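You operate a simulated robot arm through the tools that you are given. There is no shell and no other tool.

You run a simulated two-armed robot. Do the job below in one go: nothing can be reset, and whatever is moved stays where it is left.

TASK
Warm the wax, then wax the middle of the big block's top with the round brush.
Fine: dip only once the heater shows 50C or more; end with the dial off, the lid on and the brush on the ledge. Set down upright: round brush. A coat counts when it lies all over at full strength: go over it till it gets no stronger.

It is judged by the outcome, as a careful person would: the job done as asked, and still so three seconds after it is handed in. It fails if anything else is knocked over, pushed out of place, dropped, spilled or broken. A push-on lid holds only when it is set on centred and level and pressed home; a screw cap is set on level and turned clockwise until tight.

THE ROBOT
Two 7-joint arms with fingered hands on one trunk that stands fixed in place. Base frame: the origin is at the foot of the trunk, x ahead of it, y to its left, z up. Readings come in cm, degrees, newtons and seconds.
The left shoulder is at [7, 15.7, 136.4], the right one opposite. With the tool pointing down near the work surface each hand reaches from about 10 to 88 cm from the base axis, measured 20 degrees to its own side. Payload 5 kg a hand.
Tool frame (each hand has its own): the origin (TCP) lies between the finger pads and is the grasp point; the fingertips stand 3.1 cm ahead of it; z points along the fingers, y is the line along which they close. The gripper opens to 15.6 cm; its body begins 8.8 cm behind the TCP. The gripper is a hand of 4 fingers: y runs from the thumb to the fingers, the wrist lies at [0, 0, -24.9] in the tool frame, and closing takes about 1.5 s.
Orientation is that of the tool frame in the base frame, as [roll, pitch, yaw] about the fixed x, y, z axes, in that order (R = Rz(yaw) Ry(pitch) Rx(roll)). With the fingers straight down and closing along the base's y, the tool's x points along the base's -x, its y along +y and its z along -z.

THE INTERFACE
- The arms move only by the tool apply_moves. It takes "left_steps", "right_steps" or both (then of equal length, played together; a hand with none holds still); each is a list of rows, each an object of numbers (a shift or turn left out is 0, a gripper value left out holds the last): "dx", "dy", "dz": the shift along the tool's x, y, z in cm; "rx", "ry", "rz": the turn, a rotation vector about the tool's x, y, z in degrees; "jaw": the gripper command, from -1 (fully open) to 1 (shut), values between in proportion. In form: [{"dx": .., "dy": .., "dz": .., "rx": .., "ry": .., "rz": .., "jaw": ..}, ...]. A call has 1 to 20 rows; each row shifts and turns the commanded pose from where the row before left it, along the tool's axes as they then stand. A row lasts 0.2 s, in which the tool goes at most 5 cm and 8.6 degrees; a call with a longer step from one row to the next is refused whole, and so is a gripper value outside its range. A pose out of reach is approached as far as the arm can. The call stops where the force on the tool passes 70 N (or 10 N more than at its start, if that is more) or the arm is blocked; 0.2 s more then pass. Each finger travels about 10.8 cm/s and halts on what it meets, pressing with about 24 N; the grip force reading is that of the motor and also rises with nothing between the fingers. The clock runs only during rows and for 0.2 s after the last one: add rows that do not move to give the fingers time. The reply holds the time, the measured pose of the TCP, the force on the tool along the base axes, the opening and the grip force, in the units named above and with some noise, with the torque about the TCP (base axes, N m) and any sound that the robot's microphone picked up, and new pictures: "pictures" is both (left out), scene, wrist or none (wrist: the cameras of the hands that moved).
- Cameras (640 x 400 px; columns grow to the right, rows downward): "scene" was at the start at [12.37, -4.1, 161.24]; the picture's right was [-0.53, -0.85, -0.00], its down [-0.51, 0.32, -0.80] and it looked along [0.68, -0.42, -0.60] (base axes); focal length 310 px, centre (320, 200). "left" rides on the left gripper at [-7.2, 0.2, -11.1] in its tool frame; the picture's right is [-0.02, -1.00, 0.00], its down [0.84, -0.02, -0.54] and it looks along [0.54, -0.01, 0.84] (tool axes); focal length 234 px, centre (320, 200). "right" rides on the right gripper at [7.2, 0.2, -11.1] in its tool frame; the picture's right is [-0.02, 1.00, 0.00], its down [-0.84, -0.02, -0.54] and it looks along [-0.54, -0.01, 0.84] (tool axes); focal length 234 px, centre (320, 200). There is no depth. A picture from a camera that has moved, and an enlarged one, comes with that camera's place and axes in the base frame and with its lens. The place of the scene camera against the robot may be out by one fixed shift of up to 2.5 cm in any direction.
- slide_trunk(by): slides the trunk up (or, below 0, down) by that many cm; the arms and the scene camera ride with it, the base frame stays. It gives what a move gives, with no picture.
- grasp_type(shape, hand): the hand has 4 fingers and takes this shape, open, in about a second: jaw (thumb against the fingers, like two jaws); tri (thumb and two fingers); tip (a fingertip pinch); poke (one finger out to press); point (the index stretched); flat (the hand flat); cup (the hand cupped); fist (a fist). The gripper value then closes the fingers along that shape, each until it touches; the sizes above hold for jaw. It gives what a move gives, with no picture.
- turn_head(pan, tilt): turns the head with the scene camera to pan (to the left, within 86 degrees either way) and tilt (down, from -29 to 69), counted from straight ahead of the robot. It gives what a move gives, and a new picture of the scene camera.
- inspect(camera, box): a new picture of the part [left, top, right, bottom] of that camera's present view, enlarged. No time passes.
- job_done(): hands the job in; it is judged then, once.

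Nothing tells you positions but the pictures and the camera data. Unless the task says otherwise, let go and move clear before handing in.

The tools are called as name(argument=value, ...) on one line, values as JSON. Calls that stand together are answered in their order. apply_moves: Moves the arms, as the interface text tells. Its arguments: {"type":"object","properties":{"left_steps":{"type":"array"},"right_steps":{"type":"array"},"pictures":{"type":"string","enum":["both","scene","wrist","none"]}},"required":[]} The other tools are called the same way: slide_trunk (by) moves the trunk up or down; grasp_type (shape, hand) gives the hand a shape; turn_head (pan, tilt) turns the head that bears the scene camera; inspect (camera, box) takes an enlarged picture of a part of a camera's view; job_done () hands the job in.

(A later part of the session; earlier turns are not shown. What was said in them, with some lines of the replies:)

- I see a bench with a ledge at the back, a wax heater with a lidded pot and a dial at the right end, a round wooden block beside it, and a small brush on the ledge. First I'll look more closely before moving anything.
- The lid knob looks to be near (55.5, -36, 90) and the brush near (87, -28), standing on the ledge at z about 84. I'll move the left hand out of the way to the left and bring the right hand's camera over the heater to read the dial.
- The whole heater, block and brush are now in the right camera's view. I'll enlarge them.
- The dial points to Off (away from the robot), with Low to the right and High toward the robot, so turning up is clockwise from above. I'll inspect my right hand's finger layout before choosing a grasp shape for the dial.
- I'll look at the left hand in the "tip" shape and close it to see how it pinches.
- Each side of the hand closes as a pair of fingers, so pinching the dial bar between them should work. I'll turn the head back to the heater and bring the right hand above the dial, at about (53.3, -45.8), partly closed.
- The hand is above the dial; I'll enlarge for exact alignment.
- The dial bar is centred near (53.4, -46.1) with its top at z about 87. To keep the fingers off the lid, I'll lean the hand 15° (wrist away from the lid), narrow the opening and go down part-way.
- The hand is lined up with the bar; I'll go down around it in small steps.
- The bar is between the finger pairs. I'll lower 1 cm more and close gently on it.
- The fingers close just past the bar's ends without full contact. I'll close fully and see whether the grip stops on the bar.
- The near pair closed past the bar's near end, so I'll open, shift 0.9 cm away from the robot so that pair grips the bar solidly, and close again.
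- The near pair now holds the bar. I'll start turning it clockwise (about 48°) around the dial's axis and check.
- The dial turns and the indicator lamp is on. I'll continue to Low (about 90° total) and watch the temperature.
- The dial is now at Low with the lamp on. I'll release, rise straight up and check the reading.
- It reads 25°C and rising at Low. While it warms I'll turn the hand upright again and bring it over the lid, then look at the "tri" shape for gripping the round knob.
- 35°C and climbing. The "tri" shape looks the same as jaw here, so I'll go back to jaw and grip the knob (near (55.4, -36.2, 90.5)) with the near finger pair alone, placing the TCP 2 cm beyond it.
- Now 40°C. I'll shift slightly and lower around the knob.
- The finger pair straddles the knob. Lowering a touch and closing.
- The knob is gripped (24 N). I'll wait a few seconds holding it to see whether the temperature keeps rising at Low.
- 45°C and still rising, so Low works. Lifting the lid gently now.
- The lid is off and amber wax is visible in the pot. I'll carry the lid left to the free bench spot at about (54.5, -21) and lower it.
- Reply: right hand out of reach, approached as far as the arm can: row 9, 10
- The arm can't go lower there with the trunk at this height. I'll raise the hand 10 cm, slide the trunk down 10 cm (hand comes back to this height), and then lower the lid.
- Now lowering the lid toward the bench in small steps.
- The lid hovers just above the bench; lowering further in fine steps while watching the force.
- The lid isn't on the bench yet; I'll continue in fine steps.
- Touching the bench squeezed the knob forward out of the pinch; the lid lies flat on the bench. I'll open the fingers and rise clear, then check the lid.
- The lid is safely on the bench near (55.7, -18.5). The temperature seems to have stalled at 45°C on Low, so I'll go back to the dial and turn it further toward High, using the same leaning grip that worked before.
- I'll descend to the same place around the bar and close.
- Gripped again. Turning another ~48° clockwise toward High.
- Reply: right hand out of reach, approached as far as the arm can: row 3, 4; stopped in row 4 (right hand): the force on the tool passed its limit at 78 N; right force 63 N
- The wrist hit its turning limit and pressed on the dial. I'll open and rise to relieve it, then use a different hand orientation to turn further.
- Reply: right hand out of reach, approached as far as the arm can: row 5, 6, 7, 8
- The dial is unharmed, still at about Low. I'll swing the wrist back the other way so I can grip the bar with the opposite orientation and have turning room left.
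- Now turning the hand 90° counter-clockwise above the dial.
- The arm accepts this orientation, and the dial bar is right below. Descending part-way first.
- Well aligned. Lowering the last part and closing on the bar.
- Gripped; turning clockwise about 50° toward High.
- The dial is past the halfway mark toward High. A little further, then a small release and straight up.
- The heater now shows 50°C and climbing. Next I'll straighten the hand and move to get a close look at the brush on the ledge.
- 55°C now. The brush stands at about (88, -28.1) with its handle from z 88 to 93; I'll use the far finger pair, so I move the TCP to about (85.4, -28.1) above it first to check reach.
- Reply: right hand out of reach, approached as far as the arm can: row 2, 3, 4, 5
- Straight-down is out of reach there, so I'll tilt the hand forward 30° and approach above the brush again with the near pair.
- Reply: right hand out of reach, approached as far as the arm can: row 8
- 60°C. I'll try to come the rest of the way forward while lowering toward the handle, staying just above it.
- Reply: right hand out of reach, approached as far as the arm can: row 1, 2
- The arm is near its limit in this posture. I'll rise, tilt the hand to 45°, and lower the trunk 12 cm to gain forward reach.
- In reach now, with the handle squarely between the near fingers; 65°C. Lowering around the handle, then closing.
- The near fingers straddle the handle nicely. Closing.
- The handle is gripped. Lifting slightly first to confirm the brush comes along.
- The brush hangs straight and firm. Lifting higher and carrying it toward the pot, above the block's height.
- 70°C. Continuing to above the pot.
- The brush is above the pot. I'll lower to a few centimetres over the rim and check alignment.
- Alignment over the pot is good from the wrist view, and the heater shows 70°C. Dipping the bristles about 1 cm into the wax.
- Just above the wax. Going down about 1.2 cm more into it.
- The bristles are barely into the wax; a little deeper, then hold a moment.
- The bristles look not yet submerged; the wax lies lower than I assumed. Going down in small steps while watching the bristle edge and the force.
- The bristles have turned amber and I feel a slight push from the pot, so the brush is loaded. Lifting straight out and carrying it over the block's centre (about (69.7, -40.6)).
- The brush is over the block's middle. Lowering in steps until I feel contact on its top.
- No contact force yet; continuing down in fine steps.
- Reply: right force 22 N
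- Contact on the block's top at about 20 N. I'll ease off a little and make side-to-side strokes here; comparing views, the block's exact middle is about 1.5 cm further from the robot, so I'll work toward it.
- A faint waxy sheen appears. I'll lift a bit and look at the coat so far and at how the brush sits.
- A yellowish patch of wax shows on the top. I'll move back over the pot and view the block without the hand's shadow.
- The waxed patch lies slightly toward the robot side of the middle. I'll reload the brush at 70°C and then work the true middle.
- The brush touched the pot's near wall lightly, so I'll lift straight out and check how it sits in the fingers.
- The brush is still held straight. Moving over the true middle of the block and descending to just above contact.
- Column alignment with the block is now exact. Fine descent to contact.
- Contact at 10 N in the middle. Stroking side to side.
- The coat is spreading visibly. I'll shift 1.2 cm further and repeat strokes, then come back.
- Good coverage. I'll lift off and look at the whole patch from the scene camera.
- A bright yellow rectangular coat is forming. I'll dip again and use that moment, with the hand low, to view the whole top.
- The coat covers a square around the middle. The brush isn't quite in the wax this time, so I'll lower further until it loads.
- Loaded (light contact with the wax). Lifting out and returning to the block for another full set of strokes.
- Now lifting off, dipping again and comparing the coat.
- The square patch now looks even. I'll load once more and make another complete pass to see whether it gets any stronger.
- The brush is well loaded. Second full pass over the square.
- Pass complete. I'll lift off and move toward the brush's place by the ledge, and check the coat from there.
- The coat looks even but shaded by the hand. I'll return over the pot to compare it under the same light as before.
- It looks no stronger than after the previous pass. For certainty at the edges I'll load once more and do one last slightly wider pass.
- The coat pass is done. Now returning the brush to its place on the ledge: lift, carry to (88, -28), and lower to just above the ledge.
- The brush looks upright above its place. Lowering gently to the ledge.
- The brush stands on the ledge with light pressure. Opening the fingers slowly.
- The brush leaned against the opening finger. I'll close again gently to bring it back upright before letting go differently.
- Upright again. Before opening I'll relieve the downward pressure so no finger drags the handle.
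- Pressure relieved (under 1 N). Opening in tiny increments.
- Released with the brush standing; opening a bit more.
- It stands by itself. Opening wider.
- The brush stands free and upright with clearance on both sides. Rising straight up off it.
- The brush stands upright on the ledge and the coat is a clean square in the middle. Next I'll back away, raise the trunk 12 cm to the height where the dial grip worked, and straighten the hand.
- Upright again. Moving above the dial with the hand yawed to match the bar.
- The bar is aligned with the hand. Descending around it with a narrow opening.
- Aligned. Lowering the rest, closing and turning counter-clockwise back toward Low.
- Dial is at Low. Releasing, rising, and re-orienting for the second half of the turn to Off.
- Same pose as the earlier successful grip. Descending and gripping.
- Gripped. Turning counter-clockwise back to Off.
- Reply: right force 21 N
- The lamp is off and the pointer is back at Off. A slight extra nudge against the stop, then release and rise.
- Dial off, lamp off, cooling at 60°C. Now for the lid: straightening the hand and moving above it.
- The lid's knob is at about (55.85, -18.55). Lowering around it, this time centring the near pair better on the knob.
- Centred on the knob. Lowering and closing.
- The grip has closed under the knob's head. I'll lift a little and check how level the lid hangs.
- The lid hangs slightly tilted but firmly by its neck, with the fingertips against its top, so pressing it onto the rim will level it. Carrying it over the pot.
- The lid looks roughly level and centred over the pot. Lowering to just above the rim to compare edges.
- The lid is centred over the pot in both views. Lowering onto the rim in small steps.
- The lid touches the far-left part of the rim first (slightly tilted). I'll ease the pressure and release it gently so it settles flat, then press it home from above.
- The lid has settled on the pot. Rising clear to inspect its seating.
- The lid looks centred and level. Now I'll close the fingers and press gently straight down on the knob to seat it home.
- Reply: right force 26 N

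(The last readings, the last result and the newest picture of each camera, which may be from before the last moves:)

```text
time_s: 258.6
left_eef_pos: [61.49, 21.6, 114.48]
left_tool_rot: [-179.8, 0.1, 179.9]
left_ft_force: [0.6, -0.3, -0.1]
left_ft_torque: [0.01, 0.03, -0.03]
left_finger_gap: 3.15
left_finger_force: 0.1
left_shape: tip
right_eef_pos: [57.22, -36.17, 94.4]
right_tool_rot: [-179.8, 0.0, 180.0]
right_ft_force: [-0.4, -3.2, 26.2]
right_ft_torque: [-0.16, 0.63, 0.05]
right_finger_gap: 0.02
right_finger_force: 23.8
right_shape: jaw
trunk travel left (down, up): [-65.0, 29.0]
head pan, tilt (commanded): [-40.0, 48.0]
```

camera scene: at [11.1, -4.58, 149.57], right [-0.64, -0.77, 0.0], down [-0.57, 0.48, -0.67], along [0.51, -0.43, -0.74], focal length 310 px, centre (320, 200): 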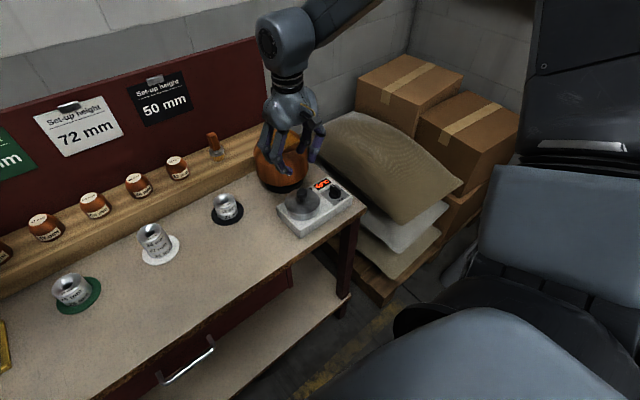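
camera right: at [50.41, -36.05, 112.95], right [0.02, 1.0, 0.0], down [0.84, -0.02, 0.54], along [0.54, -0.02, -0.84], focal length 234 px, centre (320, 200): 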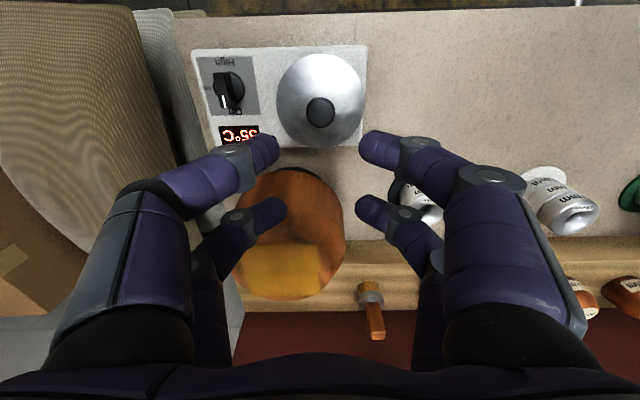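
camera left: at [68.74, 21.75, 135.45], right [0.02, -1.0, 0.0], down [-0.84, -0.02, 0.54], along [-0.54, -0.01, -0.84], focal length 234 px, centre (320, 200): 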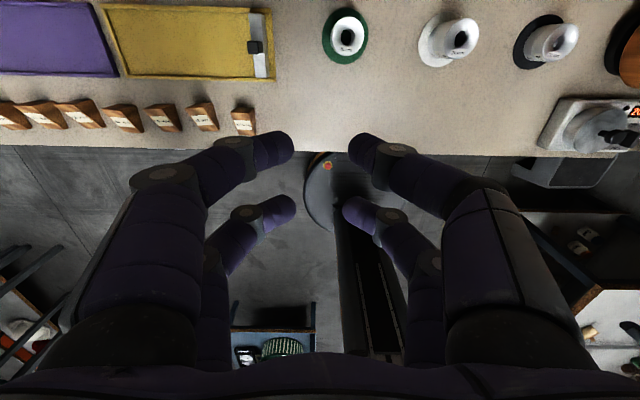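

26 N on the knob. Pressing a bit more firmly and looking.

apply_moves(right_steps=[{"dx": -0.2, "dz": 0.12}, {}, {}], pictures="none")

inspect(camera="scene", box=[280, 170, 350, 230])

```text
time_s: 259.4
left_eef_pos: [61.2, 21.53, 114.53]
left_tool_rot: [-179.9, 0.1, 179.9]
left_ft_force: [-1.0, -0.8, 0.6]
left_ft_torque: [0.0, 0.0, 0.0]
left_finger_gap: 3.17
left_finger_force: 0.1
left_shape: tip
right_eef_pos: [57.26, -36.1, 94.48]
right_tool_rot: [-179.7, 0.0, 179.9]
right_ft_force: [-3.8, -4.3, 42.2]
right_ft_torque: [-0.26, 1.09, 0.06]
right_finger_gap: 0.0
right_finger_force: 24.5
right_shape: jaw
trunk travel left (down, up): [-65.0, 29.0]
head pan, tilt (commanded): [-40.0, 48.0]
```

```text
6.67 times, centred on (315, 200) of scene
camera zoom: at [10.5, -4.31, 149.65], right [-0.64, -0.77, 0.0], down [-0.57, 0.48, -0.67], along [0.52, -0.43, -0.74], focal length 2066 px, centre (353, 200)
```

zoom: 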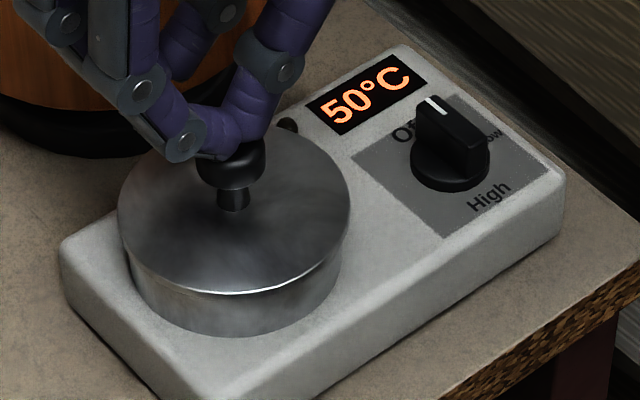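

The lid is pressed firmly with 42 N and looks level and centred. Backing off straight up and moving clear for a final check of everything.

apply_moves(right_steps=[{"dz": -0.5}, {"dz": -1.5}, {"dz": -4.0}, {"dz": -4.5}, {"dz": -4.5}, {"dx": 4.0, "dz": -2.0}, {"dx": 4.0, "dz": -2.0}, {"dx": 4.0, "dz": -2.0}, {"dx": 4.0}, {"dx": 3.0}, {"jaw": 0.0}, {}], pictures="both")

inspect(camera="right", box=[250, 150, 370, 230])

inspect(camera="right", box=[250, 200, 410, 330])

inspect(camera="scene", box=[200, 110, 360, 240])

```text
time_s: 262.0
left_eef_pos: [61.59, 21.41, 114.32]
left_tool_rot: [-180.0, -0.1, 179.9]
left_ft_force: [-0.3, -0.4, -0.5]
left_ft_torque: [-0.03, -0.03, -0.01]
left_finger_gap: 3.13
left_finger_force: 0.0
left_shape: tip
right_eef_pos: [38.56, -36.06, 115.19]
right_tool_rot: [-179.8, -0.4, -180.0]
right_ft_force: [-0.9, -0.4, -0.4]
right_ft_torque: [-0.01, -0.02, -0.03]
right_finger_gap: 7.73
right_finger_force: 0.1
right_shape: jaw
trunk travel left (down, up): [-65.0, 29.0]
head pan, tilt (commanded): [-40.0, 48.0]
camera scene: at [10.98, -4.55, 149.58], right [-0.64, -0.77, 0.0], down [-0.57, 0.48, -0.67], along [0.51, -0.43, -0.74], focal length 310 px, centre (320, 200)
camera right: at [31.49, -36.04, 126.2], right [0.02, 1.0, 0.0], down [0.84, -0.02, 0.54], along [0.54, -0.02, -0.84], focal length 234 px, centre (320, 200)
```

scene: 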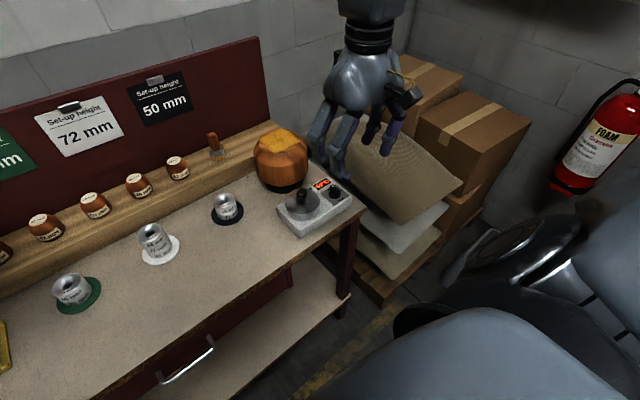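
right: 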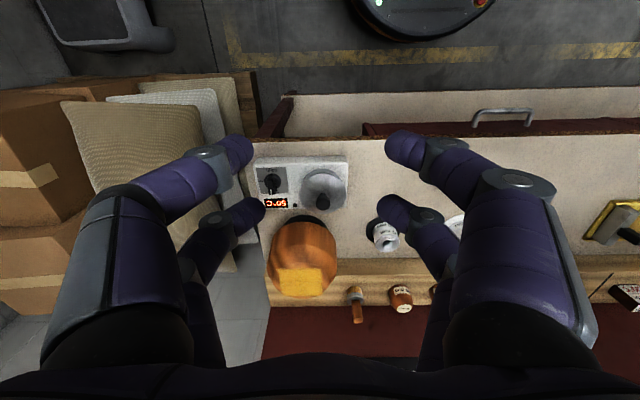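

```text
5.00 times, centred on (310, 190) of right
camera zoom: at [31.49, -36.04, 126.2], right [0.02, 1.0, 0.0], down [0.84, -0.02, 0.54], along [0.54, -0.02, -0.84], focal length 1171 px, centre (370, 250)
```

zoom: 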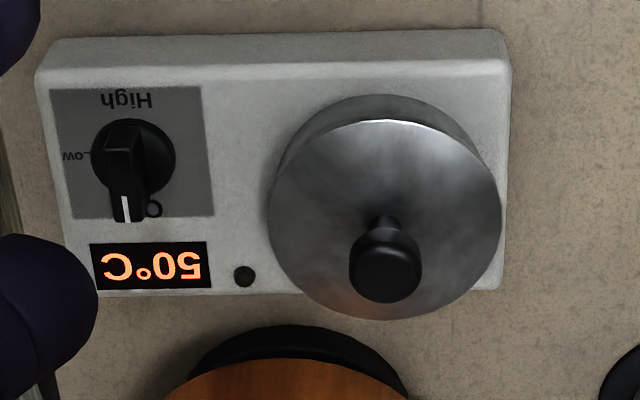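

```text
3.08 times, centred on (330, 265) of right
camera zoom: at [31.49, -36.04, 126.2], right [0.02, 1.0, 0.0], down [0.84, -0.02, 0.54], along [0.54, -0.02, -0.84], focal length 720 px, centre (289, 0)
```

zoom: 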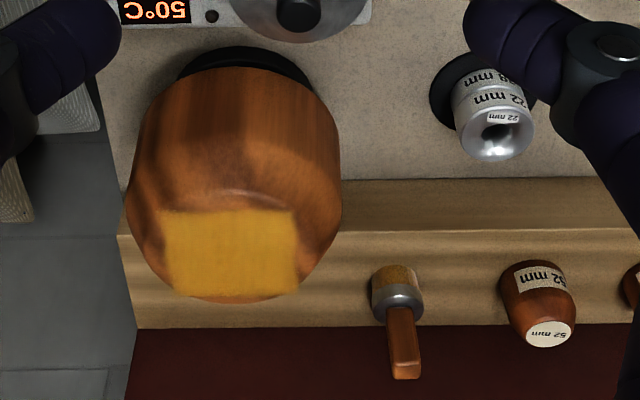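

```text
3.08 times, centred on (280, 175) of scene
camera zoom: at [10.98, -4.55, 149.58], right [-0.64, -0.77, 0.0], down [-0.57, 0.48, -0.67], along [0.51, -0.43, -0.74], focal length 953 px, centre (443, 277)
```

zoom: 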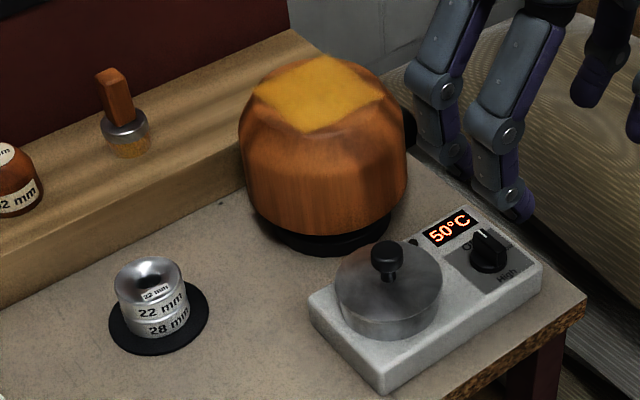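

Everything looks in order: dial Off, lamp off, brush upright, coat square and even. I'll check the lid's centring more closely.

inspect(camera="right", box=[295, 160, 355, 220])

inspect(camera="scene", box=[280, 180, 330, 230])

```text
6.67 times, centred on (325, 190) of right
camera zoom: at [31.49, -36.04, 126.2], right [0.02, 1.0, 0.0], down [0.84, -0.02, 0.54], along [0.54, -0.02, -0.84], focal length 1561 px, centre (287, 267)
```

zoom: 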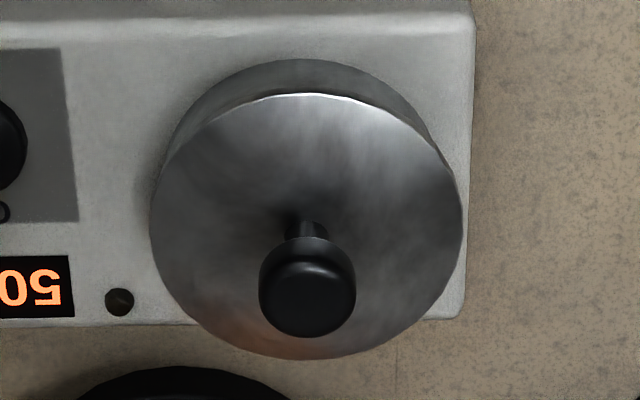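

```text
8.00 times, centred on (305, 205) of scene
camera zoom: at [10.98, -4.55, 149.58], right [-0.64, -0.77, 0.0], down [-0.57, 0.48, -0.67], along [0.51, -0.43, -0.74], focal length 2479 px, centre (440, 160)
```

zoom: 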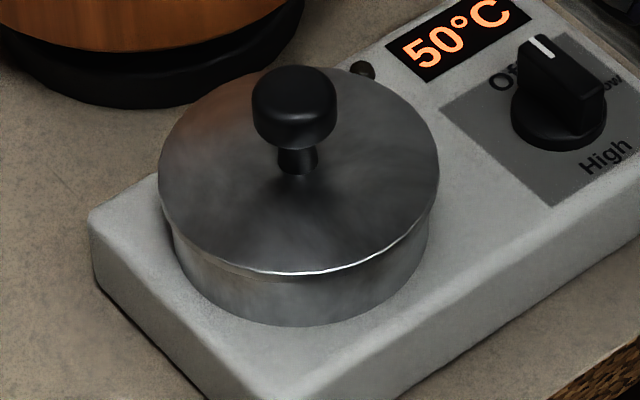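

The lid is centred with the pot in both views. One last close look at the dial and the brush.

inspect(camera="right", box=[250, 150, 310, 215])

inspect(camera="scene", box=[190, 120, 250, 170])

turn_head(pan=-28, tilt=44)

```text
6.15 times, centred on (280, 182) of right
camera zoom: at [31.49, -36.04, 126.2], right [0.02, 1.0, 0.0], down [0.84, -0.02, 0.54], along [0.54, -0.02, -0.84], focal length 1441 px, centre (566, 308)
```

zoom: 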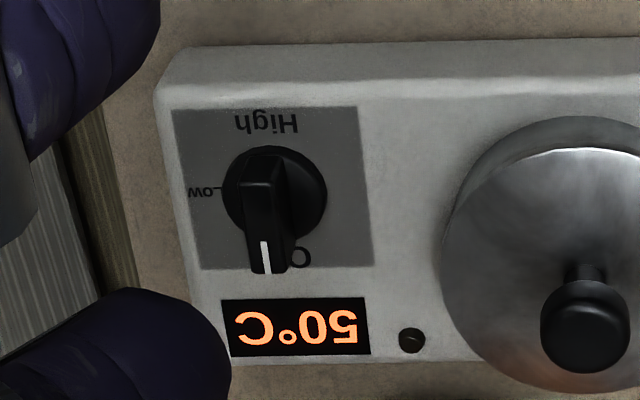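

```text
8.00 times, centred on (220, 145) of scene
camera zoom: at [10.98, -4.55, 149.58], right [-0.64, -0.77, 0.0], down [-0.57, 0.48, -0.67], along [0.51, -0.43, -0.74], focal length 2479 px, centre (1120, 640)
```

zoom: 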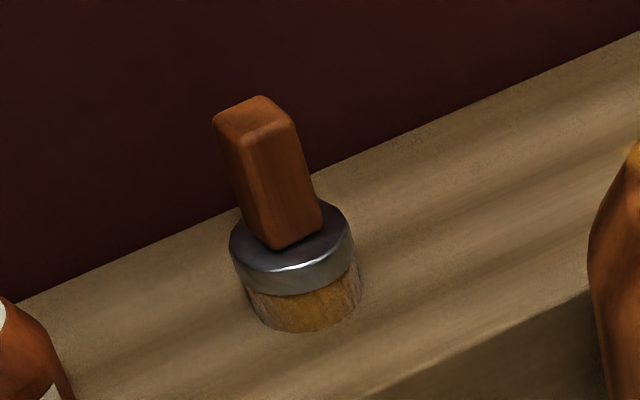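

```text
time_s: 262.7
left_eef_pos: [61.59, 21.33, 114.29]
left_tool_rot: [180.0, -0.1, 179.9]
left_ft_force: [0.5, 0.1, 0.0]
left_ft_torque: [0.0, 0.01, -0.04]
left_finger_gap: 3.15
left_finger_force: 0.0
left_shape: tip
right_eef_pos: [38.59, -36.15, 115.13]
right_tool_rot: [-179.8, -0.2, -180.0]
right_ft_force: [0.2, 0.4, 0.0]
right_ft_torque: [0.01, -0.01, 0.0]
right_finger_gap: 7.74
right_finger_force: 0.0
right_shape: jaw
trunk travel left (down, up): [-65.0, 29.0]
head pan, tilt (commanded): [-28.0, 44.0]
camera scene: at [12.18, -3.33, 150.14], right [-0.47, -0.88, 0.0], down [-0.61, 0.33, -0.72], along [0.63, -0.34, -0.69], focal length 310 px, centre (320, 200)
```

scene: 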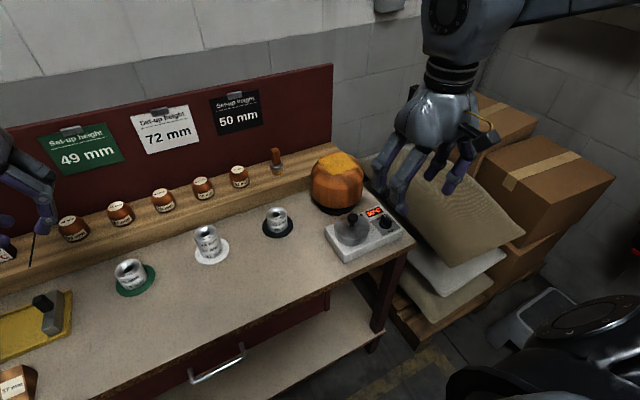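

I've finished the job, and everything is at rest with both hands clear:
- **Heater:** the dial points to Off, the lamp is out and the display has fallen to 50°C. Every dip was made at about 70°C.
- **Lid:** it sits centred and level on the pot and has been pressed down.
- **Brush:** it stands upright on the ledge.
- **Coat:** an even square of wax covers the middle of the block's top, and a further pass after it looked full made no visible difference.

I'm handing it in.

job_done()

```text
The job is handed in.
```

The block's top is waxed in the middle, and I've handed the job in. I don't have the judge's result.

- **Dipping:** Low stalled at 45°C, so I turned the dial on toward High. Every dip was made at about 70°C, with the display well above 50°C.
- **Coat:** an even square of wax lies over the middle of the top. I made a full extra pass and it looked no stronger, then one last, slightly wider pass for the edges.
- **Dial:** it points to Off and the lamp is out. By eye it may be a few degrees short of where it started; I left it because the lamp was out and the temperature was falling, 50°C at the last look.
- **Lid:** it is on the pot, centred to within about 2 mm and level. I pressed it down with about 42 N; it gave no click.
- **Brush:** it stands upright on the ledge. It leaned against a finger at the first release, so I regripped it, set it straight and let go again.

Along the way, setting the lid on the bench squeezed it about 2 cm forward out of my grip, and it stayed flat. I saw nothing else knocked over, spilled or out of place, and both hands are clear.
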